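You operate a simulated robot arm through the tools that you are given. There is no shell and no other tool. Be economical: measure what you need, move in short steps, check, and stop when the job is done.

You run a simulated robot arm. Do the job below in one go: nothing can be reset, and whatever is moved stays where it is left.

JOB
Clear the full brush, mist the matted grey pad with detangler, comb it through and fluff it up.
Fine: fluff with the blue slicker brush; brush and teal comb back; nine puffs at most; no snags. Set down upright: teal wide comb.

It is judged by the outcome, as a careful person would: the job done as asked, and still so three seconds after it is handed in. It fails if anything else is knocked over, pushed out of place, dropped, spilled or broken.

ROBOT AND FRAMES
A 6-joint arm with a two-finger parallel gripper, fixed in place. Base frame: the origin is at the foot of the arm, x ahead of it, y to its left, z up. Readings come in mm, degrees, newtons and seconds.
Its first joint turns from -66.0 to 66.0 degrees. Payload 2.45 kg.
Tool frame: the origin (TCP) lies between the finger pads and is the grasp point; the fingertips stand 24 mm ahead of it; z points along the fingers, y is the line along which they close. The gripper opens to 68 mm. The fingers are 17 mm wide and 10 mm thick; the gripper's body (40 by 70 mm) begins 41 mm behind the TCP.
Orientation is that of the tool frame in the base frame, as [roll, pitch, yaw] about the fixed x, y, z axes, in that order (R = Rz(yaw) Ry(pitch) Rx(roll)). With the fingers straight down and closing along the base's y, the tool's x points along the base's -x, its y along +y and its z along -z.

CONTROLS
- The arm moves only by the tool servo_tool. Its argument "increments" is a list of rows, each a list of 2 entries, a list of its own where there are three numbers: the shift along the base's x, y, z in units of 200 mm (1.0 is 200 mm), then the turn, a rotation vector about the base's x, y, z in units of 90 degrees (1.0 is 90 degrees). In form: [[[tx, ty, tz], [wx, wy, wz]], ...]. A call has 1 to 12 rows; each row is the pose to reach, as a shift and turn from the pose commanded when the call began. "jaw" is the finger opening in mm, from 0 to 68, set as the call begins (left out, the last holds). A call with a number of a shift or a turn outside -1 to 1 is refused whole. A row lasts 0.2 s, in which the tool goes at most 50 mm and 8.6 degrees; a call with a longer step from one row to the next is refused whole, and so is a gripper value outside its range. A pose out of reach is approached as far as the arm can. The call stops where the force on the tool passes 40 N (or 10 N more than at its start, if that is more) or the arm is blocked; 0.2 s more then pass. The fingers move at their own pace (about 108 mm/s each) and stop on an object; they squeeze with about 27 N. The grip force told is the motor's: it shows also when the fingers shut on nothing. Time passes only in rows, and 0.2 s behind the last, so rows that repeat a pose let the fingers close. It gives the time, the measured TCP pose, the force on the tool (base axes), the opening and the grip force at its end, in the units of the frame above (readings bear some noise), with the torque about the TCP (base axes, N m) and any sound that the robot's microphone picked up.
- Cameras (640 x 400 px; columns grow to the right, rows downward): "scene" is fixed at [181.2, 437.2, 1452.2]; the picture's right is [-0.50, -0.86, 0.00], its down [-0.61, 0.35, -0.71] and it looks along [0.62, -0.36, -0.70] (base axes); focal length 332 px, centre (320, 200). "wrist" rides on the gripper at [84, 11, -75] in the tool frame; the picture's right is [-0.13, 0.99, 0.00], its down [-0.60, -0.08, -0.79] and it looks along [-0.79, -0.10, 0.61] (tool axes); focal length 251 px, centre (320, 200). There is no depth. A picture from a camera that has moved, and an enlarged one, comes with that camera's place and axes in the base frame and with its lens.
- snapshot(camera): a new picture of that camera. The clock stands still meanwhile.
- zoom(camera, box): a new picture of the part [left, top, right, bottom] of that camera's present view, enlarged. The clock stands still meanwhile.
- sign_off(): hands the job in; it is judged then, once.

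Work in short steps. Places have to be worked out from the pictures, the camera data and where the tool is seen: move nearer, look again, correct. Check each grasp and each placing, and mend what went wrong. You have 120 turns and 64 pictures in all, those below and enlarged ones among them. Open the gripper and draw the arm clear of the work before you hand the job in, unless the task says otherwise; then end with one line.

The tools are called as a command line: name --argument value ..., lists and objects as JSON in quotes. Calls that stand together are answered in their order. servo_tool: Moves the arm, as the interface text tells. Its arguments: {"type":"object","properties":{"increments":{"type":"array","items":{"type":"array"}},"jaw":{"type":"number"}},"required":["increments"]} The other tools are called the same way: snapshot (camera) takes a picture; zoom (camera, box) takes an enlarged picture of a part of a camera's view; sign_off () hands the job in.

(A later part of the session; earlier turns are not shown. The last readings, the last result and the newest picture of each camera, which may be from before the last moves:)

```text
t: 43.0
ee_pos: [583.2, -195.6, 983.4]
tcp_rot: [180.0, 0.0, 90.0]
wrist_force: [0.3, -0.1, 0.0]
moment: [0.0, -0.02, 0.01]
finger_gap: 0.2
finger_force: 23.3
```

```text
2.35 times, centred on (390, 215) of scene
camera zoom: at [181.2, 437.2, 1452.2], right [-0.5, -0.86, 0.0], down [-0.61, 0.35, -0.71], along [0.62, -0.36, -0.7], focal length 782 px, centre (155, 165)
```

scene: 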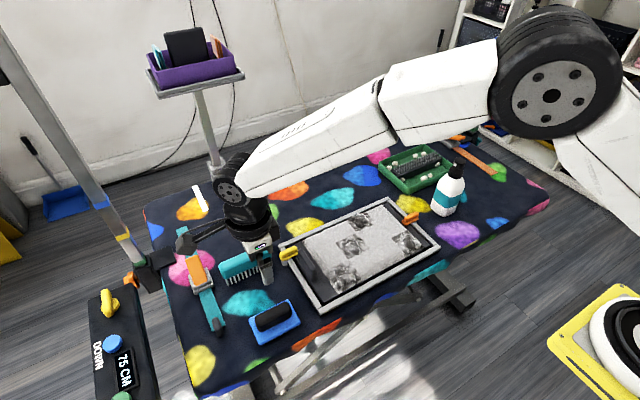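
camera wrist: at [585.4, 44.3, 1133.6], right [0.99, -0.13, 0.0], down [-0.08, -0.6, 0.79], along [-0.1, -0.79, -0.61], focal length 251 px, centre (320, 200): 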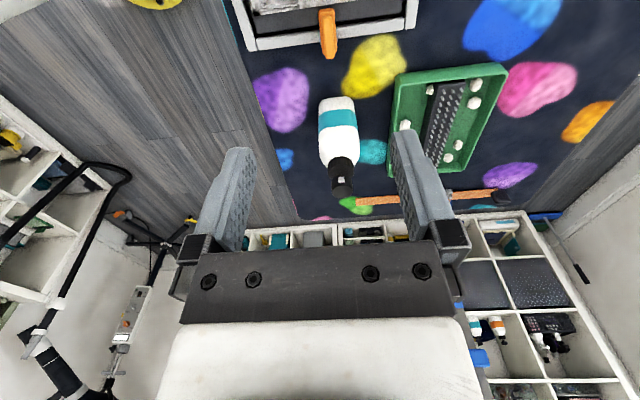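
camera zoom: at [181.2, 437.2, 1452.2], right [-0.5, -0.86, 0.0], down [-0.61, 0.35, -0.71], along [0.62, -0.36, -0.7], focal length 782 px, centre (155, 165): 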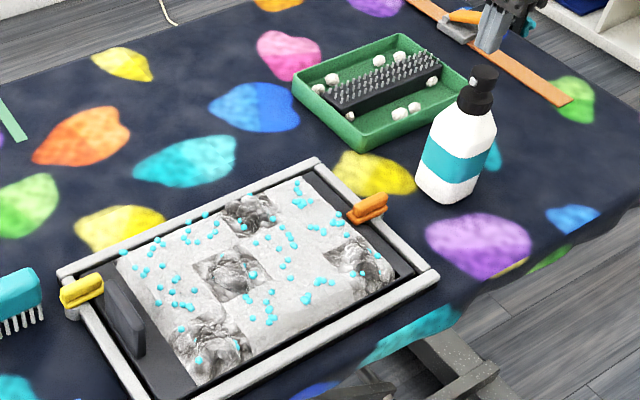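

Pressing the head is a puff, and droplets now cover the whole pad. That's one puff used. I'll make two more presses and check coverage.

servo_tool --increments '[[[0, 0, -0.12], [0, 0, 0]], [[0, 0, -0.18], [0, 0, 0]], [[0, 0, -0.205], [0, 0, 0]], [[0, 0, -0.15], [0, 0, 0]], [[0, 0, -0.12], [0, 0, 0]], [[0, 0, -0.12], [0, 0, 0]]]'

servo_tool --increments '[[[0, 0, -0.06], [0, 0, 0]], [[0, 0, -0.085], [0, 0, 0]], [[0, 0, -0.03], [0, 0, 0]], [[0, 0, 0], [0, 0, 0]], [[0, 0, 0], [0, 0, 0]]]'

zoom --camera "scene" --box '[300, 190, 450, 310]'

```text
t: 44.4
ee_pos: [583.8, -195.9, 960.9]
tcp_rot: [-179.9, 0.0, 90.0]
wrist_force: [0.3, 0.6, 0.4]
moment: [0.03, -0.01, -0.02]
finger_gap: 0.0
finger_force: 24.1
heard: click
```

```text
t: 45.6
ee_pos: [583.2, -195.3, 962.4]
tcp_rot: [179.9, 0.0, 90.0]
wrist_force: [0.3, 0.0, 0.1]
moment: [0.01, 0.01, -0.03]
finger_gap: 0.1
finger_force: 23.1
heard: click
```

```text
3.33 times, centred on (375, 250) of scene
camera zoom: at [181.2, 437.2, 1452.2], right [-0.5, -0.86, 0.0], down [-0.61, 0.35, -0.71], along [0.62, -0.36, -0.7], focal length 1108 px, centre (137, 33)
```

zoom: 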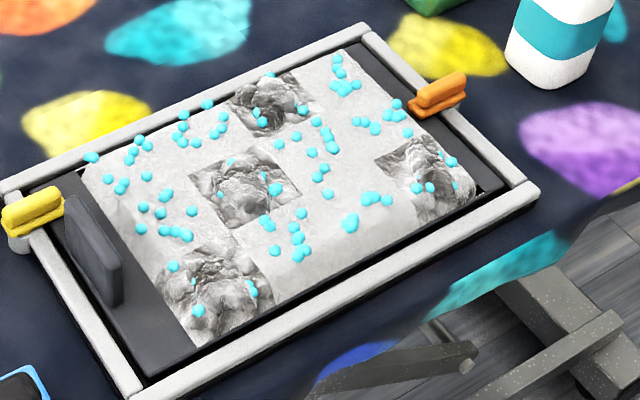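

Three puffs are done and droplets lie on all four mats, though thinly. I'll give three more, staying well under nine.

servo_tool --increments '[[[0, 0, -0.06], [0, 0, 0]], [[0, 0, -0.085], [0, 0, 0]], [[0, 0, -0.03], [0, 0, 0]], [[0, 0, 0], [0, 0, 0]], [[0, 0, 0], [0, 0, 0]]]'

servo_tool --increments '[[[0, 0, -0.06], [0, 0, 0]], [[0, 0, -0.085], [0, 0, 0]], [[0, 0, -0.03], [0, 0, 0]], [[0, 0, 0], [0, 0, 0]], [[0, 0, 0], [0, 0, 0]]]'

servo_tool --increments '[[[0, 0, -0.06], [0, 0, 0]], [[0, 0, -0.085], [0, 0, 0]], [[0, 0, -0.03], [0, 0, 0]], [[0, 0, 0], [0, 0, 0]], [[0, 0, 0], [0, 0, 0]]]'

zoom --camera "scene" --box '[300, 190, 450, 310]'

```text
t: 46.8
ee_pos: [583.9, -196.4, 960.5]
tcp_rot: [179.9, 0.0, 89.9]
wrist_force: [0.7, -0.2, -0.8]
moment: [0.02, 0.03, 0.0]
finger_gap: 0.0
finger_force: 23.2
heard: click
```

```text
t: 48.0
ee_pos: [584.4, -196.5, 961.3]
tcp_rot: [-180.0, 0.1, 90.0]
wrist_force: [0.3, -0.5, 0.6]
moment: [-0.02, -0.03, -0.01]
finger_gap: 0.0
finger_force: 23.5
heard: click
```

```text
t: 49.2
ee_pos: [583.6, -195.8, 962.1]
tcp_rot: [179.9, 0.0, 90.0]
wrist_force: [0.4, 0.4, 0.2]
moment: [0.01, 0.0, -0.01]
finger_gap: 0.0
finger_force: 23.3
heard: click
```

```text
3.33 times, centred on (375, 250) of scene
camera zoom: at [181.2, 437.2, 1452.2], right [-0.5, -0.86, 0.0], down [-0.61, 0.35, -0.71], along [0.62, -0.36, -0.7], focal length 1108 px, centre (137, 33)
```

zoom: 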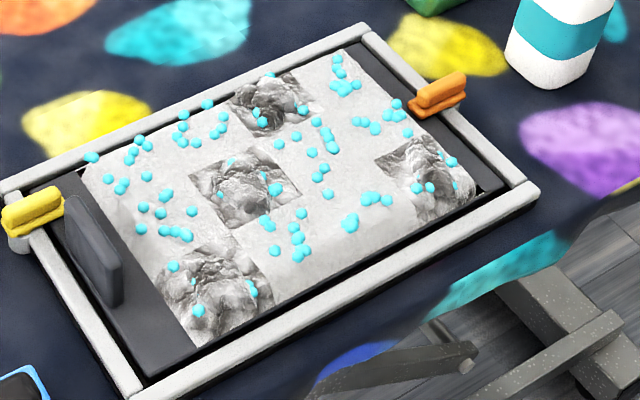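

All six presses clicked once each. Two more bring it to eight, which wets the pad well and stays under the limit.

servo_tool --increments '[[[0, 0, -0.06], [0, 0, 0]], [[0, 0, -0.085], [0, 0, 0]], [[0, 0, -0.03], [0, 0, 0]], [[0, 0, 0], [0, 0, 0]], [[0, 0, 0], [0, 0, 0]]]'

servo_tool --increments '[[[0, 0, -0.06], [0, 0, 0]], [[0, 0, -0.085], [0, 0, 0]], [[0, 0, -0.03], [0, 0, 0]], [[0, 0, 0], [0, 0, 0]], [[0, 0, 0.2], [0, 0, 0]], [[0, 0, 0.4], [0, 0, 0]]]'

```text
t: 50.4
ee_pos: [583.5, -196.3, 960.6]
tcp_rot: [179.9, 0.0, 90.0]
wrist_force: [-1.0, -0.1, -0.6]
moment: [-0.02, 0.01, -0.02]
finger_gap: 0.0
finger_force: 24.3
heard: click
```

```text
t: 51.8
ee_pos: [582.7, -194.4, 1040.5]
tcp_rot: [180.0, 0.1, 90.0]
wrist_force: [0.2, 0.1, -0.1]
moment: [-0.01, 0.02, 0.01]
finger_gap: 0.0
finger_force: 23.6
heard: click
```

Eight puffs done. Now the comb, which I place near (668, 350) at the edge of reach. I'll carry the open gripper over there at height.

servo_tool --increments '[[[0.03, 0.24, 0], [0, 0, 0]], [[0.06, 0.48, 0], [0, 0, 0]], [[0.08, 0.72, 0], [0, 0, 0]], [[0.1, 0.95, 0], [0, 0, 0]]]' --jaw 68

servo_tool --increments '[[[0.05, 0.24, 0], [0, 0, 0]], [[0.1, 0.48, 0], [0, 0, 0]], [[0.15, 0.72, 0], [0, 0, 0]], [[0.2, 0.95, 0], [0, 0, 0]]]'

servo_tool --increments '[[[0.05, 0.22, -0.05], [0, 0, 0]], [[0.1, 0.44, -0.1], [0, 0, 0]], [[0.12, 0.66, -0.15], [0, 0, 0]], [[0.125, 0.73, -0.3], [0, 0, 0]], [[0.125, 0.73, -0.5], [0, 0, 0]], [[0.125, 0.73, -0.7], [0, 0, 0]]]'

snapshot --camera "wrist"

```text
t: 52.8
ee_pos: [604.3, -6.9, 1040.0]
tcp_rot: [179.8, -0.1, 90.1]
wrist_force: [0.2, 0.4, -0.2]
moment: [0.0, -0.03, -0.02]
finger_gap: 68.3
finger_force: 0.1
```

```text
t: 53.8
ee_pos: [646.1, 181.2, 1040.3]
tcp_rot: [180.0, 0.1, 90.1]
wrist_force: [0.6, 0.3, -0.1]
moment: [-0.04, 0.03, 0.02]
finger_gap: 67.9
finger_force: 0.1
```

```text
t: 55.2
ee_pos: [670.1, 329.3, 901.5]
tcp_rot: [179.9, -0.1, 90.0]
wrist_force: [-0.8, 1.0, 0.2]
moment: [-0.01, -0.02, -0.01]
finger_gap: 68.2
finger_force: 0.1
```

```text
24 pictures are left
camera wrist: at [680.6, 411.9, 976.9], right [0.99, -0.13, 0.0], down [-0.08, -0.6, 0.79], along [-0.1, -0.79, -0.61], focal length 251 px, centre (320, 200)
```

wrist: 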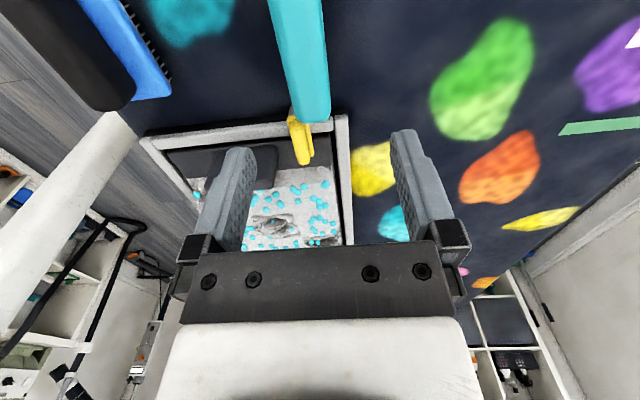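

The comb axis is at x ≈ 660 and it spans y ≈ 295–400. I'll align on it at y ≈ 340 and descend around it.

servo_tool --increments '[[[-0.05, 0.04, -0.1], [0, 0, 0]], [[-0.05, 0.05, -0.25], [0, 0, 0]], [[-0.05, 0.05, -0.35], [0, 0, 0]], [[-0.05, 0.05, -0.42], [0, 0, 0]]]'

zoom --camera "scene" --box '[200, 210, 310, 310]'

snapshot --camera "wrist"

```text
t: 56.2
ee_pos: [655.3, 336.9, 816.4]
tcp_rot: [180.0, 0.0, 90.0]
wrist_force: [0.3, -0.4, -0.2]
moment: [0.0, -0.01, 0.0]
finger_gap: 68.1
finger_force: 0.1
out of reach, approached as far as the arm can: row 4
```

```text
4.00 times, centred on (255, 260) of scene
camera zoom: at [181.2, 437.2, 1452.2], right [-0.5, -0.86, 0.0], down [-0.61, 0.35, -0.71], along [0.62, -0.36, -0.7], focal length 1329 px, centre (580, -40)
```

zoom: 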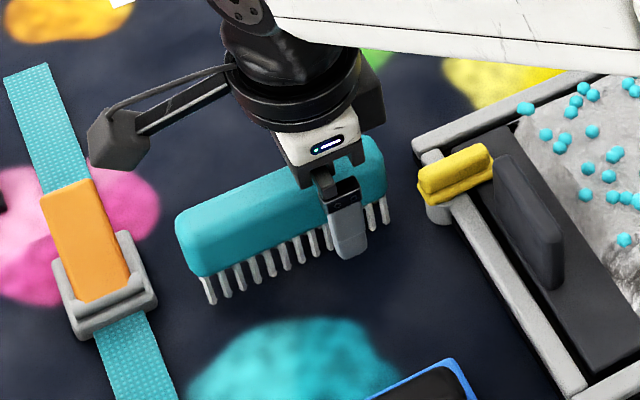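

```text
22 pictures are left
camera wrist: at [666.0, 420.3, 892.8], right [0.99, -0.13, 0.0], down [-0.08, -0.6, 0.79], along [-0.1, -0.79, -0.61], focal length 251 px, centre (320, 200)
```

wrist: 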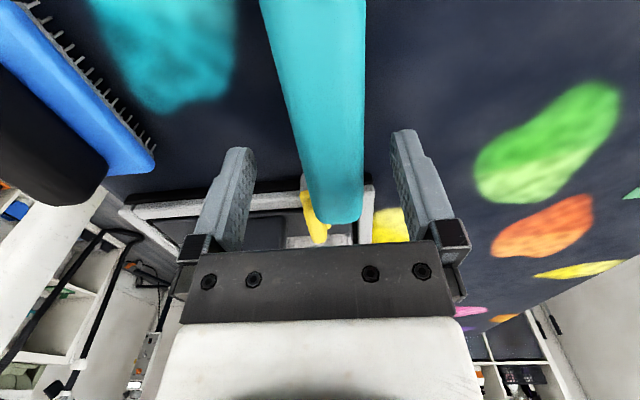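

The comb is straddled. A small tilt about x keeps the finger pads parallel to the comb and gains reach, so I'll use 9° and move to (660, 342, 808).

servo_tool --increments '[[[0, 0, 0.03], [0.05, 0, 0]], [[0, 0, 0.03], [0.1, 0, 0]], [[0.025, 0.025, 0.0], [0.1, 0, 0]], [[0.025, 0.03, -0.04], [0.1, 0, 0]]]'

servo_tool --increments '[[[0, 0, 0], [0, 0, 0]], [[0, 0, 0], [0, 0, 0]], [[0, 0, 0], [0, 0, 0]]]' --jaw 5

zoom --camera "scene" --box '[200, 210, 310, 310]'

```text
t: 57.2
ee_pos: [660.6, 343.8, 810.3]
tcp_rot: [179.9, -9.1, 89.9]
wrist_force: [-0.5, 0.2, 0.6]
moment: [0.0, 0.01, 0.0]
finger_gap: 67.9
finger_force: 0.0
```

```text
t: 58.0
ee_pos: [660.2, 344.4, 810.0]
tcp_rot: [180.0, -9.0, 90.0]
wrist_force: [0.4, -0.3, -0.4]
moment: [0.03, -0.01, -0.03]
finger_gap: 27.5
finger_force: 27.0
```

```text
4.00 times, centred on (255, 260) of scene
camera zoom: at [181.3, 437.2, 1452.2], right [-0.5, -0.86, 0.0], down [-0.61, 0.35, -0.71], along [0.62, -0.36, -0.7], focal length 1329 px, centre (580, -40)
```

zoom: 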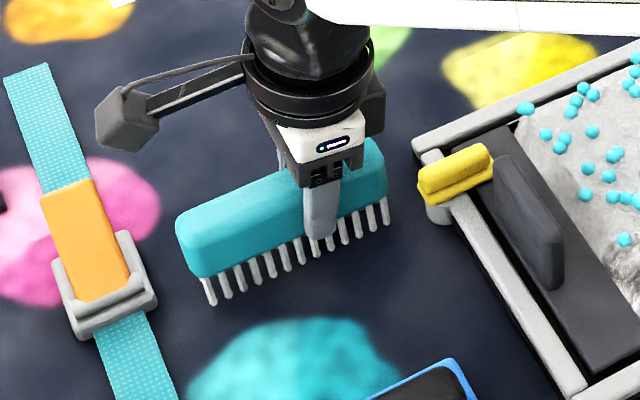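

The comb is gripped squarely, with home TCP (660, 344, 810) at a 9° tilt. I'll lift it and carry it to the far edge of the pad, lane y ≈ -8.

servo_tool --increments '[[[0, 0, 0.1], [0, 0, 0]], [[0, 0, 0.3], [0, 0, 0]], [[0, 0, 0.5], [0, 0, 0]], [[0, 0, 0.65], [0, 0, 0]], [[0, -0.2, 0.65], [0, 0, 0]], [[0, -0.4, 0.65], [0, 0, 0]], [[0.05, -0.6, 0.65], [0, 0, 0]], [[0.1, -0.8, 0.65], [0, 0, 0]], [[0.125, -1.0, 0.65], [0, 0, 0]]]'

servo_tool --increments '[[[0, -0.2, 0], [0, 0, 0]], [[0, -0.4, 0], [0, 0, 0]], [[0, -0.6, 0], [0, 0, 0]], [[0, -0.76, 0], [0, 0, 0]], [[0, -0.76, -0.2], [0, 0, 0]], [[0, -0.76, -0.38], [0, 0, 0]]]'

zoom --camera "scene" --box '[280, 150, 460, 310]'

snapshot --camera "wrist"

```text
t: 60.0
ee_pos: [684.3, 145.7, 939.5]
tcp_rot: [179.9, -9.0, 90.1]
wrist_force: [0.2, 0.5, -0.4]
moment: [-0.01, 0.01, -0.01]
finger_gap: 27.2
finger_force: 27.7
```

```text
t: 61.4
ee_pos: [685.3, -9.1, 862.7]
tcp_rot: [180.0, -8.9, 90.1]
wrist_force: [-0.1, 0.9, -0.4]
moment: [-0.03, 0.02, -0.02]
finger_gap: 27.2
finger_force: 27.1
```

```text
2.50 times, centred on (370, 230) of scene
camera zoom: at [181.3, 437.2, 1452.2], right [-0.5, -0.86, 0.0], down [-0.61, 0.35, -0.71], along [0.62, -0.36, -0.7], focal length 831 px, centre (195, 125)
```

zoom: 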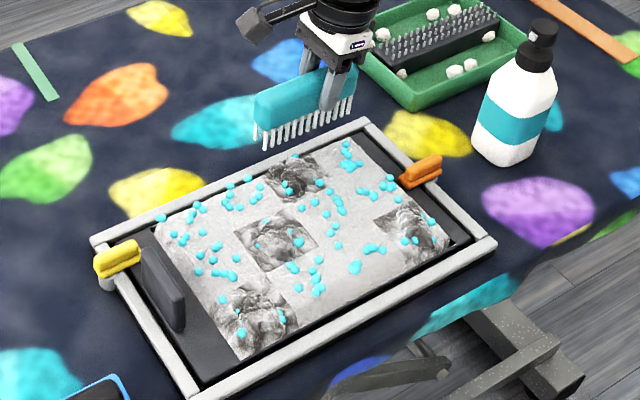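

```text
19 pictures are left
camera wrist: at [696.2, 62.0, 950.3], right [0.99, -0.13, -0.02], down [-0.08, -0.72, 0.69], along [-0.1, -0.68, -0.72], focal length 251 px, centre (320, 200)
```

wrist: 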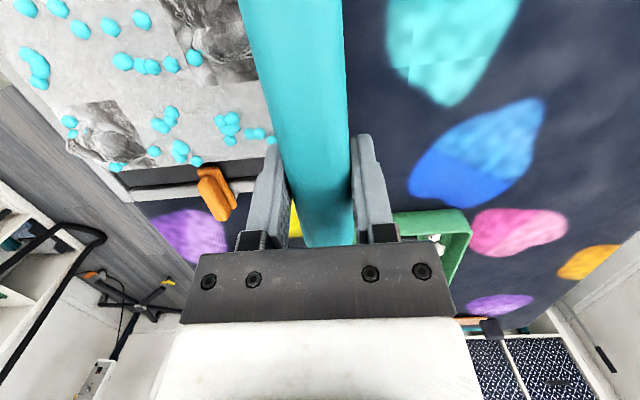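

Cross-checking both cameras puts the pad top at about z = 790, so it's a thick pad. That moves the mats to about M1 (642, 47), M2 (583, 110), M3 (522, -16) and M4 (519, 177). I'll shift to lane y = 2, x = 672 and lower gently to feel the surface.

servo_tool --increments '[[[-0.065, 0.055, 0], [0, 0, 0]], [[-0.065, 0.055, -0.03], [0, 0, 0]], [[-0.065, 0.055, -0.05], [0, 0, 0]]]'

servo_tool --increments '[[[0, 0, -0.01], [0, 0, 0]], [[0, 0, -0.02], [0, 0, 0]]]'

servo_tool --increments '[[[0, 0, -0.01], [0, 0, 0]], [[0, 0, -0.02], [0, 0, 0]]]'

```text
t: 62.2
ee_pos: [671.7, 3.1, 854.3]
tcp_rot: [179.9, -9.0, 89.9]
wrist_force: [-0.1, 0.9, -0.3]
moment: [0.02, 0.03, -0.01]
finger_gap: 27.4
finger_force: 27.2
```

```text
t: 62.8
ee_pos: [672.4, 2.8, 850.1]
tcp_rot: [179.9, -9.1, 90.1]
wrist_force: [-0.3, -0.8, -0.7]
moment: [-0.01, -0.02, -0.02]
finger_gap: 27.6
finger_force: 26.7
```

```text
t: 63.4
ee_pos: [672.2, 1.9, 846.3]
tcp_rot: [179.9, -9.0, 90.0]
wrist_force: [-2.2, -0.1, 3.5]
moment: [0.07, 0.14, 0.03]
finger_gap: 27.4
finger_force: 26.3
```

Light contact comes at z ≈ 847 (3.5 N). I'll stroke slowly towards -x at this height.

servo_tool --increments '[[[-0.04, 0, 0], [0, 0, 0]], [[-0.08, 0, 0], [0, 0, 0]], [[-0.12, 0, 0], [0, 0, 0]], [[-0.16, 0, 0], [0, 0, 0]], [[-0.2, 0, 0], [0, 0, 0]], [[-0.24, 0, 0], [0, 0, 0]], [[-0.28, 0, 0], [0, 0, 0]]]'

zoom --camera "scene" --box '[290, 170, 450, 310]'

```text
t: 65.0
ee_pos: [617.6, 2.5, 846.2]
tcp_rot: [179.9, -9.0, 90.1]
wrist_force: [1.6, -0.4, 2.6]
moment: [0.03, -0.04, -0.04]
finger_gap: 27.5
finger_force: 27.3
```

```text
2.86 times, centred on (370, 240) of scene
camera zoom: at [181.2, 437.2, 1452.2], right [-0.5, -0.86, 0.0], down [-0.61, 0.35, -0.71], along [0.62, -0.36, -0.7], focal length 949 px, centre (177, 86)
```

zoom: 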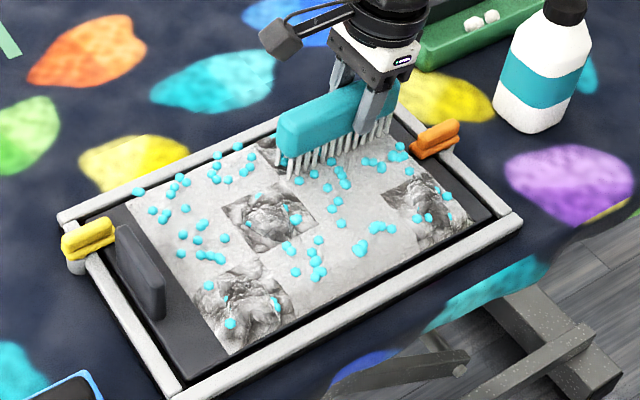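

The stroke went through without resistance, touching lightly. I'll continue this lane across M3 to x ≈ 500.

servo_tool --increments '[[[-0.05, 0, 0], [0, 0, 0]], [[-0.1, 0, 0], [0, 0, 0]], [[-0.15, 0, 0], [0, 0, 0]], [[-0.2, 0, 0], [0, 0, 0]], [[-0.25, 0, 0], [0, 0, 0]], [[-0.3, 0, 0], [0, 0, 0]], [[-0.35, 0, 0], [0, 0, 0]], [[-0.4, 0, 0], [0, 0, 0]], [[-0.45, 0, 0], [0, 0, 0]], [[-0.5, 0, 0], [0, 0, 0]], [[-0.55, 0, 0], [0, 0, 0]], [[-0.58, 0, 0], [0, 0, 0]]]'

zoom --camera "scene" --box '[290, 170, 450, 310]'

```text
t: 67.6
ee_pos: [500.8, 3.2, 845.9]
tcp_rot: [179.8, -8.9, 90.0]
wrist_force: [6.3, -0.5, 12.4]
moment: [0.17, -0.3, -0.08]
finger_gap: 27.6
finger_force: 27.0
```

```text
2.86 times, centred on (370, 240) of scene
camera zoom: at [181.2, 437.2, 1452.2], right [-0.5, -0.86, 0.0], down [-0.61, 0.35, -0.71], along [0.62, -0.36, -0.7], focal length 949 px, centre (177, 86)
```

zoom: 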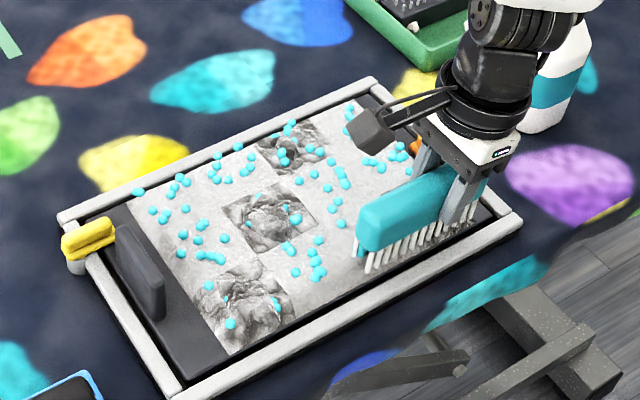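

The first lane is done with no snag. I'll lift, return to the far side on lane y = 38 (M1 fully covered, part of M2), and stroke again 1 mm deeper.

servo_tool --increments '[[[0, 0, 0.15], [0, 0, 0]], [[0.22, 0.05, 0.15], [0, 0, 0]], [[0.44, 0.1, 0.15], [0, 0, 0]], [[0.66, 0.15, 0.15], [0, 0, 0]], [[0.85, 0.18, 0.15], [0, 0, 0]], [[0.85, 0.18, 0.05], [0, 0, 0]], [[0.85, 0.18, 0.0], [0, 0, 0]], [[0.81, 0.18, -0.005], [0, 0, 0]], [[0.76, 0.18, -0.005], [0, 0, 0]], [[0.71, 0.18, -0.005], [0, 0, 0]], [[0.66, 0.18, -0.005], [0, 0, 0]], [[0.61, 0.18, -0.005], [0, 0, 0]]]'

servo_tool --increments '[[[-0.05, 0, 0], [0, 0, 0]], [[-0.1, 0, 0], [0, 0, 0]], [[-0.15, 0, 0], [0, 0, 0]], [[-0.2, 0, 0], [0, 0, 0]], [[-0.25, 0, 0], [0, 0, 0]], [[-0.3, 0, 0], [0, 0, 0]], [[-0.35, 0, 0], [0, 0, 0]], [[-0.4, 0, 0], [0, 0, 0]], [[-0.45, 0, 0], [0, 0, 0]], [[-0.5, 0, 0], [0, 0, 0]], [[-0.56, 0, 0], [0, 0, 0]], [[-0.61, 0, 0], [0, 0, 0]]]'

```text
t: 70.2
ee_pos: [622.7, 38.8, 847.1]
tcp_rot: [179.8, -9.0, 90.0]
wrist_force: [4.5, 0.3, 10.1]
moment: [-0.12, -0.2, 0.01]
finger_gap: 27.4
finger_force: 27.3
```

```text
t: 72.8
ee_pos: [500.1, 37.1, 846.0]
tcp_rot: [179.8, -8.9, 90.0]
wrist_force: [6.7, -1.9, 17.2]
moment: [0.13, -0.27, -0.05]
finger_gap: 27.4
finger_force: 27.0
```

Forces stayed steady and there was no snag. Next is the M2 lane (y = 95), then a look.

servo_tool --increments '[[[0, 0, 0.15], [0, 0, 0]], [[0.22, 0.08, 0.15], [0, 0, 0]], [[0.44, 0.16, 0.15], [0, 0, 0]], [[0.64, 0.25, 0.15], [0, 0, 0]], [[0.8, 0.28, 0.15], [0, 0, 0]], [[0.8, 0.28, 0.05], [0, 0, 0]], [[0.8, 0.28, 0.005], [0, 0, 0]], [[0.75, 0.28, 0.005], [0, 0, 0]], [[0.7, 0.28, 0.005], [0, 0, 0]], [[0.65, 0.28, 0.005], [0, 0, 0]], [[0.6, 0.28, 0.005], [0, 0, 0]], [[0.55, 0.28, 0.005], [0, 0, 0]]]'

servo_tool --increments '[[[-0.05, 0, 0], [0, 0, 0]], [[-0.1, 0, 0], [0, 0, 0]], [[-0.15, 0, 0], [0, 0, 0]], [[-0.2, 0, 0], [0, 0, 0]], [[-0.25, 0, 0], [0, 0, 0]], [[-0.3, 0, 0], [0, 0, 0]], [[-0.35, 0, 0], [0, 0, 0]], [[-0.4, 0, 0], [0, 0, 0]], [[-0.45, 0, 0], [0, 0, 0]], [[-0.5, 0, 0], [0, 0, 0]], [[-0.55, 0, 0], [0, 0, 0]]]'

servo_tool --increments '[[[0, 0, 0.15], [0, 0, 0]], [[0, 0, 0.35], [0, 0, 0]], [[0, 0.2, 0.5], [0, 0, 0]]]'

zoom --camera "scene" --box '[290, 170, 450, 310]'

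```text
t: 75.4
ee_pos: [610.2, 94.5, 847.7]
tcp_rot: [179.9, -8.9, 90.1]
wrist_force: [-0.8, 0.4, -1.3]
moment: [0.05, -0.01, -0.02]
finger_gap: 27.3
finger_force: 26.9
```

```text
t: 77.8
ee_pos: [499.8, 94.2, 846.8]
tcp_rot: [179.8, -9.1, 90.2]
wrist_force: [2.3, -1.0, 5.5]
moment: [-0.22, -0.14, 0.08]
finger_gap: 27.2
finger_force: 27.0
```

```text
t: 78.6
ee_pos: [499.5, 134.3, 945.8]
tcp_rot: [-180.0, -8.9, 90.0]
wrist_force: [-0.1, 0.4, -1.0]
moment: [-0.04, 0.01, 0.02]
finger_gap: 27.5
finger_force: 27.0
```

```text
2.86 times, centred on (370, 240) of scene
camera zoom: at [181.3, 437.2, 1452.2], right [-0.5, -0.86, 0.0], down [-0.61, 0.35, -0.71], along [0.62, -0.36, -0.7], focal length 949 px, centre (177, 86)
```

zoom: 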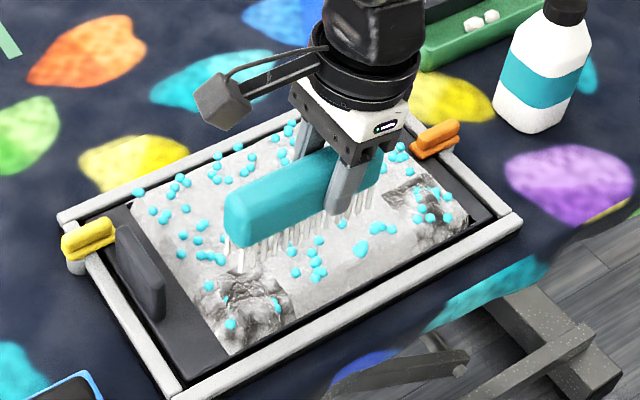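

The centre looks combed; M3 and M4 still show mat. I'll comb M4 now on lane y = 148, x 565→498, with two passes.

servo_tool --increments '[[[0.2, 0.07, 0], [0, 0, 0]], [[0.33, 0.07, -0.2], [0, 0, 0]], [[0.33, 0.07, -0.4], [0, 0, 0]], [[0.33, 0.07, -0.5], [0, 0, 0]], [[0.28, 0.07, -0.5], [0, 0, 0]], [[0.23, 0.07, -0.5], [0, 0, 0]], [[0.18, 0.07, -0.5], [0, 0, 0]], [[0.13, 0.07, -0.5], [0, 0, 0]], [[0.08, 0.07, -0.5], [0, 0, 0]], [[0.03, 0.07, -0.5], [0, 0, 0]], [[-0.01, 0.07, -0.5], [0, 0, 0]]]'

servo_tool --increments '[[[0, 0, 0.1], [0, 0, 0]], [[0.2, 0, 0.1], [0, 0, 0]], [[0.34, 0, 0.1], [0, 0, 0]], [[0.34, 0, 0.0], [0, 0, 0]], [[0.29, 0, -0.005], [0, 0, 0]], [[0.24, 0, -0.005], [0, 0, 0]], [[0.19, 0, -0.005], [0, 0, 0]], [[0.14, 0, -0.005], [0, 0, 0]], [[0.09, 0, -0.005], [0, 0, 0]], [[0.04, 0, -0.005], [0, 0, 0]], [[0, 0, -0.005], [0, 0, 0]], [[0, 0, 0.2], [0, 0, 0]]]'

```text
t: 81.0
ee_pos: [498.7, 148.5, 846.4]
tcp_rot: [180.0, -9.0, 89.9]
wrist_force: [0.1, -0.4, -1.3]
moment: [-0.05, 0.04, 0.02]
finger_gap: 27.5
finger_force: 27.1
```

```text
t: 83.6
ee_pos: [497.9, 147.3, 884.0]
tcp_rot: [-179.8, -8.9, 90.0]
wrist_force: [0.0, 0.8, -0.3]
moment: [0.0, 0.0, 0.03]
finger_gap: 27.5
finger_force: 27.4
```

Next I'll comb M3 on lane y = -20, x 560→498, with two passes.

servo_tool --increments '[[[0.06, -0.2, 0.05], [0, 0, 0]], [[0.12, -0.4, 0.05], [0, 0, 0]], [[0.18, -0.6, 0.05], [0, 0, 0]], [[0.25, -0.8, 0.05], [0, 0, 0]], [[0.31, -0.84, -0.1], [0, 0, 0]], [[0.31, -0.84, -0.2], [0, 0, 0]], [[0.26, -0.84, -0.2], [0, 0, 0]], [[0.21, -0.84, -0.2], [0, 0, 0]], [[0.16, -0.84, -0.2], [0, 0, 0]], [[0.11, -0.84, -0.2], [0, 0, 0]], [[0.06, -0.84, -0.2], [0, 0, 0]], [[0.01, -0.84, -0.2], [0, 0, 0]]]'

servo_tool --increments '[[[0, 0, 0.1], [0, 0, 0]], [[0.2, 0, 0.1], [0, 0, 0]], [[0.3, 0, 0.1], [0, 0, 0]], [[0.3, 0, 0.0], [0, 0, 0]], [[0.25, 0, 0], [0, 0, 0]], [[0.2, 0, 0], [0, 0, 0]], [[0.15, 0, 0], [0, 0, 0]], [[0.1, 0, 0], [0, 0, 0]], [[0.05, 0, 0], [0, 0, 0]], [[0, 0, 0], [0, 0, 0]], [[0, 0, 0.2], [0, 0, 0]], [[0, 0.1, 0.4], [0, 0, 0]]]'

servo_tool --increments '[[[0.15, -0.1, 0.2], [0, 0, 0]], [[0.3, -0.2, 0.4], [0, 0, 0]], [[0.5, -0.3, 0.5], [0, 0, 0]], [[0.7, -0.4, 0.5], [0, 0, 0]]]'

zoom --camera "scene" --box '[290, 170, 450, 310]'

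```text
t: 86.2
ee_pos: [499.1, -19.0, 846.0]
tcp_rot: [180.0, -9.0, 90.0]
wrist_force: [2.0, 1.1, 4.0]
moment: [-0.03, -0.11, 0.04]
finger_gap: 27.6
finger_force: 26.7
```

```text
t: 88.8
ee_pos: [501.8, -1.0, 924.1]
tcp_rot: [-180.0, -9.0, 90.0]
wrist_force: [0.4, 0.1, -0.7]
moment: [-0.02, 0.02, 0.03]
finger_gap: 27.3
finger_force: 27.0
```

```text
refused: row 1 steps farther than a row can; nothing moved
```

```text
2.86 times, centred on (370, 240) of scene
camera zoom: at [181.3, 437.2, 1452.2], right [-0.5, -0.86, 0.0], down [-0.61, 0.35, -0.71], along [0.62, -0.36, -0.7], focal length 949 px, centre (177, 86)
```

zoom: 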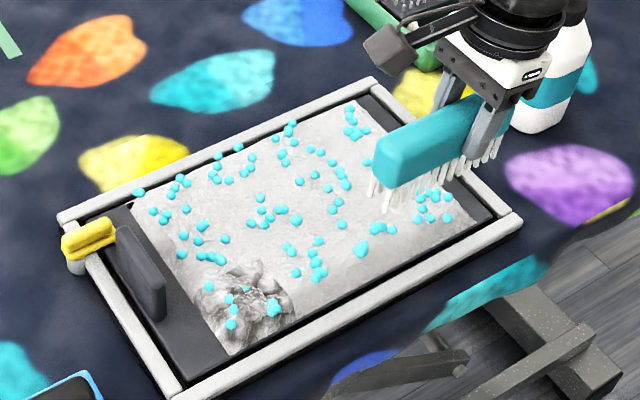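

M1, M2 and M3 are cleared. M4 is barely touched because the surface is lower at that end, so I'll go back over it about 3 mm deeper.

servo_tool --increments '[[[0.06, 0.2, 0], [0, 0, 0]], [[0.13, 0.4, 0], [0, 0, 0]], [[0.2, 0.6, 0], [0, 0, 0]], [[0.27, 0.75, 0], [0, 0, 0]], [[0.36, 0.75, -0.2], [0, 0, 0]], [[0.36, 0.75, -0.35], [0, 0, 0]], [[0.36, 0.75, -0.4], [0, 0, 0]], [[0.36, 0.75, -0.415], [0, 0, 0]]]'

servo_tool --increments '[[[-0.05, 0, 0], [0, 0, 0]], [[-0.1, 0, 0], [0, 0, 0]], [[-0.15, 0, 0], [0, 0, 0]], [[-0.2, 0, 0], [0, 0, 0]], [[-0.25, 0, 0], [0, 0, 0]], [[-0.3, 0, 0], [0, 0, 0]], [[-0.36, 0, 0], [0, 0, 0]]]'

```text
t: 90.6
ee_pos: [574.6, 151.4, 844.9]
tcp_rot: [179.7, -9.1, 90.0]
wrist_force: [-7.4, -3.2, 26.7]
moment: [0.01, 0.37, 0.06]
finger_gap: 27.7
finger_force: 26.9
```

```text
t: 92.2
ee_pos: [502.2, 151.1, 844.8]
tcp_rot: [179.6, -9.0, 90.1]
wrist_force: [9.4, -0.9, 24.7]
moment: [0.0, -0.3, 0.02]
finger_gap: 27.2
finger_force: 27.2
```

Firm contact this time (about 25 N) and a smooth pull. One more lighter pass, then a look.

servo_tool --increments '[[[0, 0, 0.1], [0, 0, 0]], [[0.2, 0, 0.1], [0, 0, 0]], [[0.36, 0, 0.1], [0, 0, 0]], [[0.36, 0, 0.01], [0, 0, 0]], [[0.31, 0, 0.01], [0, 0, 0]], [[0.26, 0, 0.01], [0, 0, 0]], [[0.21, 0, 0.01], [0, 0, 0]], [[0.16, 0, 0.01], [0, 0, 0]], [[0.11, 0, 0.01], [0, 0, 0]], [[0.06, 0, 0.01], [0, 0, 0]], [[0, 0, 0.01], [0, 0, 0]], [[0, 0, 0.2], [0, 0, 0]]]'

servo_tool --increments '[[[0.1, 0.1, 0.15], [0, 0, 0]], [[0.25, 0.2, 0.3], [0, 0, 0]], [[0.45, 0.3, 0.3], [0, 0, 0]], [[0.6, 0.45, 0.3], [0, 0, 0]], [[0.7, 0.65, 0.3], [0, 0, 0]], [[0.75, 0.85, 0.3], [0, 0, 0]]]'

zoom --camera "scene" --box '[260, 170, 450, 320]'

```text
t: 94.8
ee_pos: [499.1, 150.9, 884.8]
tcp_rot: [180.0, -9.0, 89.9]
wrist_force: [-0.6, -0.6, -0.2]
moment: [0.0, 0.01, 0.0]
finger_gap: 27.2
finger_force: 26.7
```

```text
t: 96.2
ee_pos: [649.3, 322.1, 943.2]
tcp_rot: [-179.9, -8.9, 90.0]
wrist_force: [0.0, 0.1, -0.5]
moment: [-0.01, 0.03, -0.01]
finger_gap: 27.6
finger_force: 26.8
```

```text
2.67 times, centred on (355, 245) of scene
camera zoom: at [181.3, 437.2, 1452.2], right [-0.5, -0.86, 0.0], down [-0.61, 0.35, -0.71], along [0.62, -0.36, -0.7], focal length 886 px, centre (227, 80)
```

zoom: 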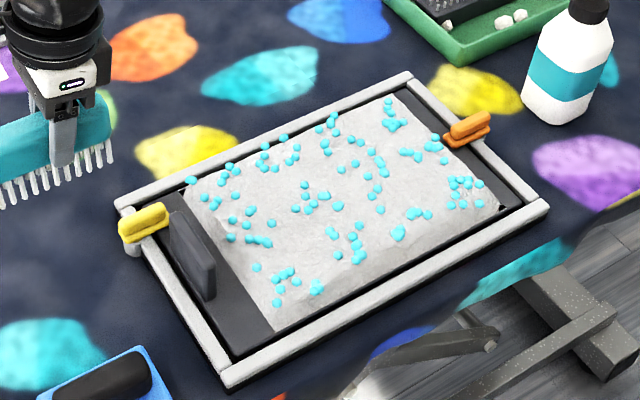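

All four mats are combed out and the frame is in place. I'll take the comb back to its home pose at (660, 344, 810).

servo_tool --increments '[[[0.05, 0.11, 0], [0, 0, 0]], [[0.053, 0.111, -0.2], [0, 0, 0]], [[0.053, 0.111, -0.4], [0, 0, 0]], [[0.053, 0.111, -0.55], [0, 0, 0]], [[0.053, 0.111, -0.62], [0, 0, 0]], [[0.053, 0.111, -0.645], [0, 0, 0]]]'

servo_tool --increments '[[[0, 0, -0.01], [0, 0, 0]], [[0, 0, -0.015], [0, 0, 0]]]'

zoom --camera "scene" --box '[200, 210, 310, 310]'

```text
t: 97.6
ee_pos: [660.7, 343.0, 813.9]
tcp_rot: [179.9, -9.1, 90.0]
wrist_force: [-0.2, 0.4, -0.9]
moment: [-0.01, 0.01, 0.03]
finger_gap: 27.3
finger_force: 27.1
```

```text
t: 98.2
ee_pos: [660.3, 343.0, 812.3]
tcp_rot: [179.9, -8.9, 90.0]
wrist_force: [0.0, -0.6, -0.2]
moment: [-0.03, -0.02, 0.01]
finger_gap: 27.2
finger_force: 26.7
```

```text
4.00 times, centred on (255, 260) of scene
camera zoom: at [181.3, 437.2, 1452.2], right [-0.5, -0.86, 0.0], down [-0.61, 0.35, -0.71], along [0.62, -0.36, -0.7], focal length 1329 px, centre (580, -40)
```

zoom: 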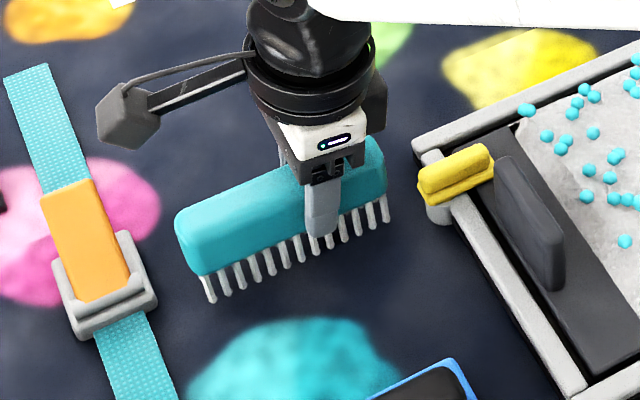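

It matches its original place to within a couple of millimetres. I'll creep down until the teeth touch the table.

servo_tool --increments '[[[0, 0.005, -0.01], [0, 0, 0]], [[0, 0.005, -0.015], [0, 0, 0]]]'

servo_tool --increments '[[[0, 0, -0.005], [0, 0, 0]], [[0, 0, -0.01], [0, 0, 0]]]'

```text
t: 98.8
ee_pos: [661.2, 343.8, 810.2]
tcp_rot: [179.9, -9.0, 90.0]
wrist_force: [-3.3, -0.1, 6.1]
moment: [-0.12, 0.21, -0.02]
finger_gap: 27.5
finger_force: 27.1
```

```text
t: 99.4
ee_pos: [662.4, 344.5, 807.9]
tcp_rot: [179.8, -9.0, 90.0]
wrist_force: [-8.4, -3.8, 22.6]
moment: [-0.37, 0.39, 0.01]
finger_gap: 27.4
finger_force: 27.3
```

The teeth are on the table. I'll relax 1 mm, open, and withdraw upward.

servo_tool --increments '[[[0, 0, 0.006], [0, 0, 0]], [[0, 0, 0.006], [0, 0, 0]]]'

servo_tool --increments '[[[0, 0, 0], [0, 0, 0]], [[0, 0, 0], [0, 0, 0]], [[0, 0, 0], [0, 0, 0]], [[0, 0, 0.1], [0, 0, 0]], [[0, 0, 0.3], [0, 0, 0]], [[0, 0, 0.5], [0, 0, 0]], [[0, 0, 0.7], [0, 0, 0]], [[-0.1, 0, 0.85], [-0.05, 0, 0]], [[-0.2, 0, 0.85], [-0.1, 0, 0]]]' --jaw 68

zoom --camera "scene" --box '[190, 200, 330, 350]'

```text
t: 100.0
ee_pos: [660.9, 343.4, 810.2]
tcp_rot: [179.6, -9.1, 90.1]
wrist_force: [0.1, 2.3, 17.0]
moment: [0.03, 0.0, 0.04]
finger_gap: 27.6
finger_force: 27.5
```

```text
t: 102.0
ee_pos: [620.0, 343.2, 976.8]
tcp_rot: [-180.0, 0.1, 90.0]
wrist_force: [0.0, 0.0, 0.7]
moment: [0.02, -0.01, 0.0]
finger_gap: 68.1
finger_force: 0.0
```

```text
2.67 times, centred on (260, 275) of scene
camera zoom: at [181.3, 437.2, 1452.2], right [-0.5, -0.86, 0.0], down [-0.61, 0.35, -0.71], along [0.62, -0.36, -0.7], focal length 886 px, centre (480, 0)
```

zoom: 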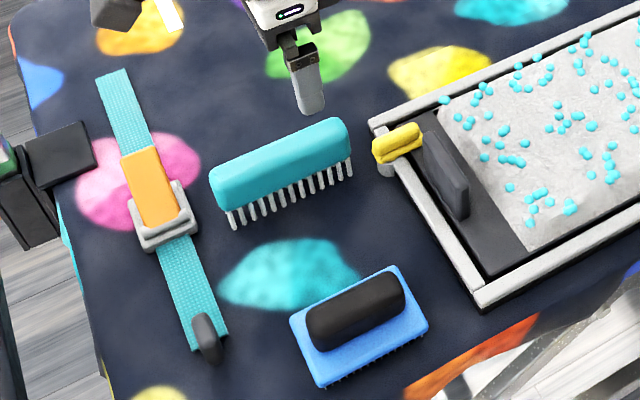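

The comb stands upright at home. Next I'll pick the slicker brush up again for fluffing.

servo_tool --increments '[[[-0.2, 0.05, 0], [0, 0, 0]], [[-0.4, 0.09, 0], [0, 0, 0]], [[-0.48, 0.093, -0.1], [0, 0, 0]], [[-0.48, 0.093, -0.3], [0, 0, 0]], [[-0.48, 0.093, -0.5], [0, 0, 0]], [[-0.48, 0.093, -0.68], [0, 0, 0]], [[-0.48, 0.093, -0.8], [0, 0, 0]], [[-0.48, 0.093, -0.85], [0, 0, 0]], [[-0.48, 0.093, -0.87], [0, 0, 0]]]'

servo_tool --increments '[[[0, 0, 0], [0, 0, 0]], [[0, 0, 0], [0, 0, 0]], [[0, 0, 0], [0, 0, 0]]]' --jaw 5

```text
t: 104.0
ee_pos: [524.3, 362.5, 802.2]
tcp_rot: [179.9, 0.0, 90.0]
wrist_force: [-0.1, 0.0, 0.7]
moment: [-0.01, 0.03, -0.01]
finger_gap: 68.3
finger_force: 0.0
```

```text
t: 104.8
ee_pos: [524.6, 363.0, 802.3]
tcp_rot: [-180.0, 0.0, 89.9]
wrist_force: [0.3, 0.9, 0.1]
moment: [0.0, 0.02, 0.01]
finger_gap: 27.5
finger_force: 27.8
```

The brush is gripped. By comparison with the comb, the pad should meet the bristles at TCP z ≈ 839. I'll lift and carry to lane y = 165, staying short of the dark slab at y ≈ 240.

servo_tool --increments '[[[0, 0, 0.1], [0, 0, 0]], [[0, 0, 0.3], [0, 0, 0]], [[0, 0, 0.5], [0, 0, 0]], [[0, 0, 0.7], [0, 0, 0]], [[0.1, -0.2, 0.7], [0, 0, 0]], [[0.2, -0.4, 0.7], [0, 0, 0]], [[0.3, -0.6, 0.7], [0, 0, 0]], [[0.4, -0.8, 0.7], [0, 0, 0]], [[0.55, -0.98, 0.7], [0, 0, 0]], [[0.55, -0.98, 0.5], [0, 0, 0]], [[0.55, -0.98, 0.3], [0, 0, 0]], [[0.55, -0.98, 0.21], [0, 0, 0]]]'

servo_tool --increments '[[[0, 0, -0.01], [0, 0, 0]], [[0, 0, -0.02], [0, 0, 0]]]'

```text
t: 107.4
ee_pos: [635.4, 167.3, 846.6]
tcp_rot: [180.0, 0.0, 90.0]
wrist_force: [-1.0, 1.2, -1.2]
moment: [0.03, -0.01, 0.03]
finger_gap: 27.6
finger_force: 27.0
```

```text
t: 108.0
ee_pos: [636.0, 167.8, 841.5]
tcp_rot: [180.0, 0.0, 90.0]
wrist_force: [-0.6, -0.9, -0.5]
moment: [-0.01, -0.01, -0.01]
finger_gap: 27.6
finger_force: 27.0
```

servo_tool --increments '[[[0, 0, -0.01], [0, 0, 0]], [[0, 0, -0.015], [0, 0, 0]]]'

zoom --camera "scene" --box '[270, 170, 450, 320]'

```text
t: 108.6
ee_pos: [636.4, 167.3, 839.9]
tcp_rot: [179.9, 0.1, 89.9]
wrist_force: [-0.2, -0.5, -0.2]
moment: [0.01, -0.03, 0.0]
finger_gap: 27.7
finger_force: 26.9
```

```text
2.67 times, centred on (360, 245) of scene
camera zoom: at [181.3, 437.2, 1452.2], right [-0.5, -0.86, 0.0], down [-0.61, 0.35, -0.71], along [0.62, -0.36, -0.7], focal length 886 px, centre (213, 80)
```

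zoom: 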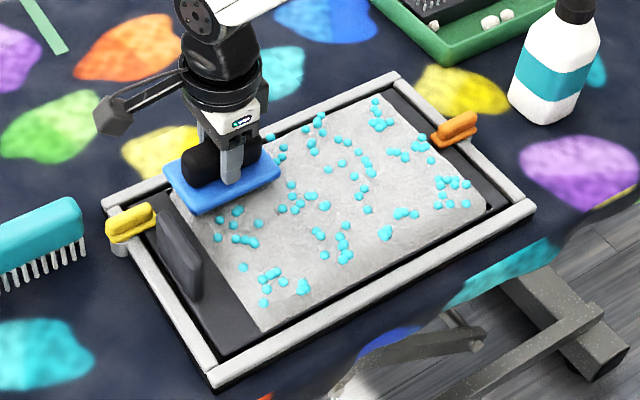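

There's about 15 mm of clearance to the slab. I'll go down to light contact and stroke towards -x.

servo_tool --increments '[[[0, 0, -0.01], [0, 0, 0]], [[-0.03, 0, -0.015], [0, 0, 0]], [[-0.08, 0, -0.015], [0, 0, 0]], [[-0.13, 0, -0.015], [0, 0, 0]]]'

```text
t: 109.6
ee_pos: [611.7, 166.2, 838.2]
tcp_rot: [179.4, -0.1, 90.0]
wrist_force: [9.3, 0.4, 22.4]
moment: [-0.41, 0.08, 0.15]
finger_gap: 27.3
finger_force: 27.2
```

Contact is 22 N, firmer than I want. I'll raise 1 mm and carry on with the stroke.

servo_tool --increments '[[[-0.05, 0, 0.005], [0, 0, 0]], [[-0.1, 0, 0.005], [0, 0, 0]], [[-0.15, 0, 0.005], [0, 0, 0]], [[-0.2, 0, 0.005], [0, 0, 0]], [[-0.25, 0, 0.005], [0, 0, 0]], [[-0.3, 0, 0.005], [0, 0, 0]], [[-0.35, 0, 0.005], [0, 0, 0]], [[-0.4, 0, 0.005], [0, 0, 0]]]'

servo_tool --increments '[[[0, 0, 0.1], [0, 0, 0]], [[0.2, -0.1, 0.1], [0, 0, 0]], [[0.4, -0.3, 0.1], [0, 0, 0]], [[0.54, -0.4, 0.1], [0, 0, 0]], [[0.54, -0.4, 0.02], [0, 0, 0]], [[0.54, -0.4, 0.0], [0, 0, 0]], [[0.49, -0.4, 0.0], [0, 0, 0]], [[0.44, -0.4, 0.0], [0, 0, 0]], [[0.39, -0.4, 0.0], [0, 0, 0]], [[0.34, -0.4, 0.0], [0, 0, 0]], [[0.29, -0.4, 0.0], [0, 0, 0]], [[0.24, -0.4, 0.0], [0, 0, 0]]]'

zoom --camera "scene" --box '[270, 170, 450, 320]'

```text
t: 111.4
ee_pos: [530.6, 167.7, 838.7]
tcp_rot: [179.7, -0.1, 90.0]
wrist_force: [11.0, -0.8, 22.6]
moment: [-0.16, 0.02, 0.07]
finger_gap: 27.7
finger_force: 27.3
```

```text
refused: row 3 steps farther than a row can; nothing moved
```

```text
2.67 times, centred on (360, 245) of scene
camera zoom: at [181.1, 437.0, 1452.3], right [-0.5, -0.86, 0.0], down [-0.61, 0.35, -0.71], along [0.62, -0.36, -0.7], focal length 886 px, centre (213, 80)
```

zoom: 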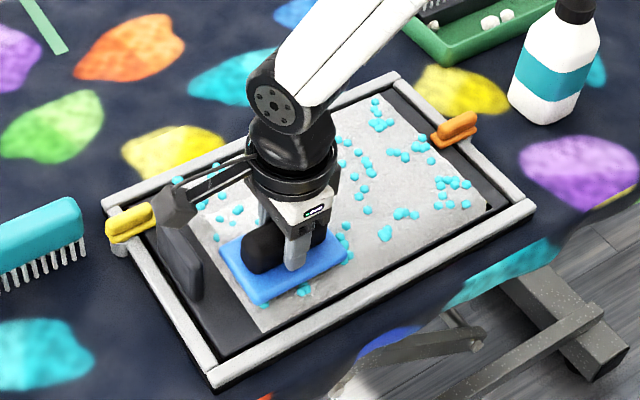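

The first fluff lane is done. Next is lane y ≈ 85, slightly lighter.

servo_tool --increments '[[[0, 0, 0.1], [0, 0, 0]], [[0.18, -0.1, 0.1], [0, 0, 0]], [[0.36, -0.2, 0.1], [0, 0, 0]], [[0.48, -0.35, 0.1], [0, 0, 0]], [[0.54, -0.4, 0.1], [0, 0, 0]], [[0.54, -0.4, 0.02], [0, 0, 0]], [[0.54, -0.4, 0.005], [0, 0, 0]], [[0.49, -0.4, 0.005], [0, 0, 0]], [[0.44, -0.4, 0.005], [0, 0, 0]], [[0.39, -0.4, 0.005], [0, 0, 0]], [[0.34, -0.4, 0.005], [0, 0, 0]], [[0.29, -0.4, 0.005], [0, 0, 0]]]'

servo_tool --increments '[[[-0.05, 0, 0], [0, 0, 0]], [[-0.1, 0, 0], [0, 0, 0]], [[-0.15, 0, 0], [0, 0, 0]], [[-0.2, 0, 0], [0, 0, 0]], [[-0.25, 0, 0], [0, 0, 0]], [[-0.3, 0, 0], [0, 0, 0]], [[-0.3, 0, 0.1], [0, 0, 0]]]'

```text
t: 114.0
ee_pos: [586.3, 86.1, 837.7]
tcp_rot: [179.9, 0.1, 90.0]
wrist_force: [2.4, -0.6, 5.5]
moment: [0.28, -0.12, -0.14]
finger_gap: 27.6
finger_force: 26.8
```

```text
t: 115.6
ee_pos: [526.6, 85.4, 858.0]
tcp_rot: [180.0, 0.0, 90.2]
wrist_force: [0.0, -0.1, -0.9]
moment: [0.0, 0.01, -0.03]
finger_gap: 27.5
finger_force: 27.2
```

Light 5 N contact there. Now lane y ≈ 3, then back up for a look.

servo_tool --increments '[[[0.18, -0.1, 0], [0, 0, 0]], [[0.36, -0.2, 0], [0, 0, 0]], [[0.48, -0.35, 0], [0, 0, 0]], [[0.55, -0.41, 0], [0, 0, 0]], [[0.55, -0.41, -0.08], [0, 0, 0]], [[0.55, -0.41, -0.102], [0, 0, 0]], [[0.5, -0.41, -0.102], [0, 0, 0]], [[0.45, -0.41, -0.102], [0, 0, 0]], [[0.4, -0.41, -0.102], [0, 0, 0]], [[0.35, -0.41, -0.102], [0, 0, 0]], [[0.3, -0.41, -0.102], [0, 0, 0]]]'

servo_tool --increments '[[[-0.05, 0, 0], [0, 0, 0]], [[-0.1, 0, 0], [0, 0, 0]], [[-0.15, 0, 0], [0, 0, 0]], [[-0.2, 0, 0], [0, 0, 0]], [[-0.25, 0, 0], [0, 0, 0]], [[-0.29, 0, 0], [0, 0, 0]], [[-0.29, 0, 0.15], [0, 0, 0]], [[-0.29, 0, 0.35], [0, 0, 0]], [[-0.29, -0.2, 0.5], [0, 0, 0]], [[-0.29, -0.4, 0.5], [0, 0, 0]]]'

zoom --camera "scene" --box '[280, 180, 450, 310]'

```text
t: 118.0
ee_pos: [589.1, 5.6, 837.7]
tcp_rot: [179.8, 0.0, 90.1]
wrist_force: [6.1, 1.1, 11.7]
moment: [0.13, -0.01, -0.04]
finger_gap: 27.5
finger_force: 26.8
```

```text
t: 120.2
ee_pos: [529.0, -74.1, 937.9]
tcp_rot: [-179.9, 0.0, 90.1]
wrist_force: [0.0, 0.0, -1.6]
moment: [0.0, 0.01, -0.02]
finger_gap: 27.7
finger_force: 27.3
```

```text
3.08 times, centred on (365, 245) of scene
camera zoom: at [181.2, 437.2, 1452.2], right [-0.5, -0.86, 0.0], down [-0.61, 0.35, -0.71], along [0.62, -0.36, -0.7], focal length 1022 px, centre (182, 62)
```

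zoom: 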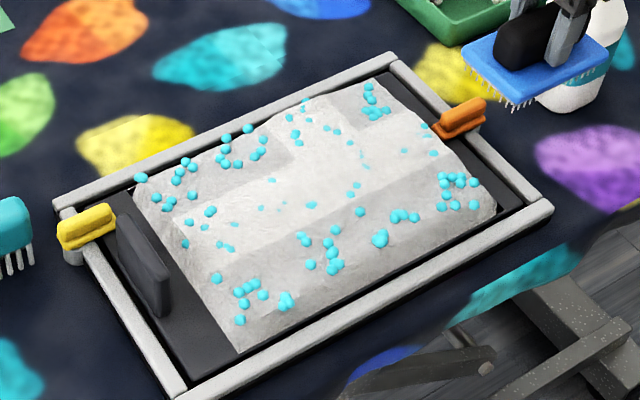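

Brushed cells turn white and raised, so it works. The front row (low x) and the back corners are still flat, because my strokes stopped short there. I'll brush the front row on lane y = 3, x 545→498.

servo_tool --increments '[[[0.04, 0.2, 0], [0, 0, 0]], [[0.08, 0.385, 0], [0, 0, 0]], [[0.08, 0.385, -0.2], [0, 0, 0]], [[0.08, 0.385, -0.4], [0, 0, 0]], [[0.08, 0.385, -0.48], [0, 0, 0]], [[0.07, 0.385, -0.5], [0, 0, 0]], [[0.03, 0.385, -0.5], [0, 0, 0]], [[-0.01, 0.385, -0.5], [0, 0, 0]], [[-0.05, 0.385, -0.5], [0, 0, 0]], [[-0.1, 0.385, -0.5], [0, 0, 0]], [[-0.15, 0.385, -0.5], [0, 0, 0]]]'

```text
t: 122.6
ee_pos: [499.7, 1.0, 839.1]
tcp_rot: [179.7, 0.1, 90.1]
wrist_force: [4.6, 0.9, 10.3]
moment: [0.06, -0.17, 0.01]
finger_gap: 27.3
finger_force: 27.1
```

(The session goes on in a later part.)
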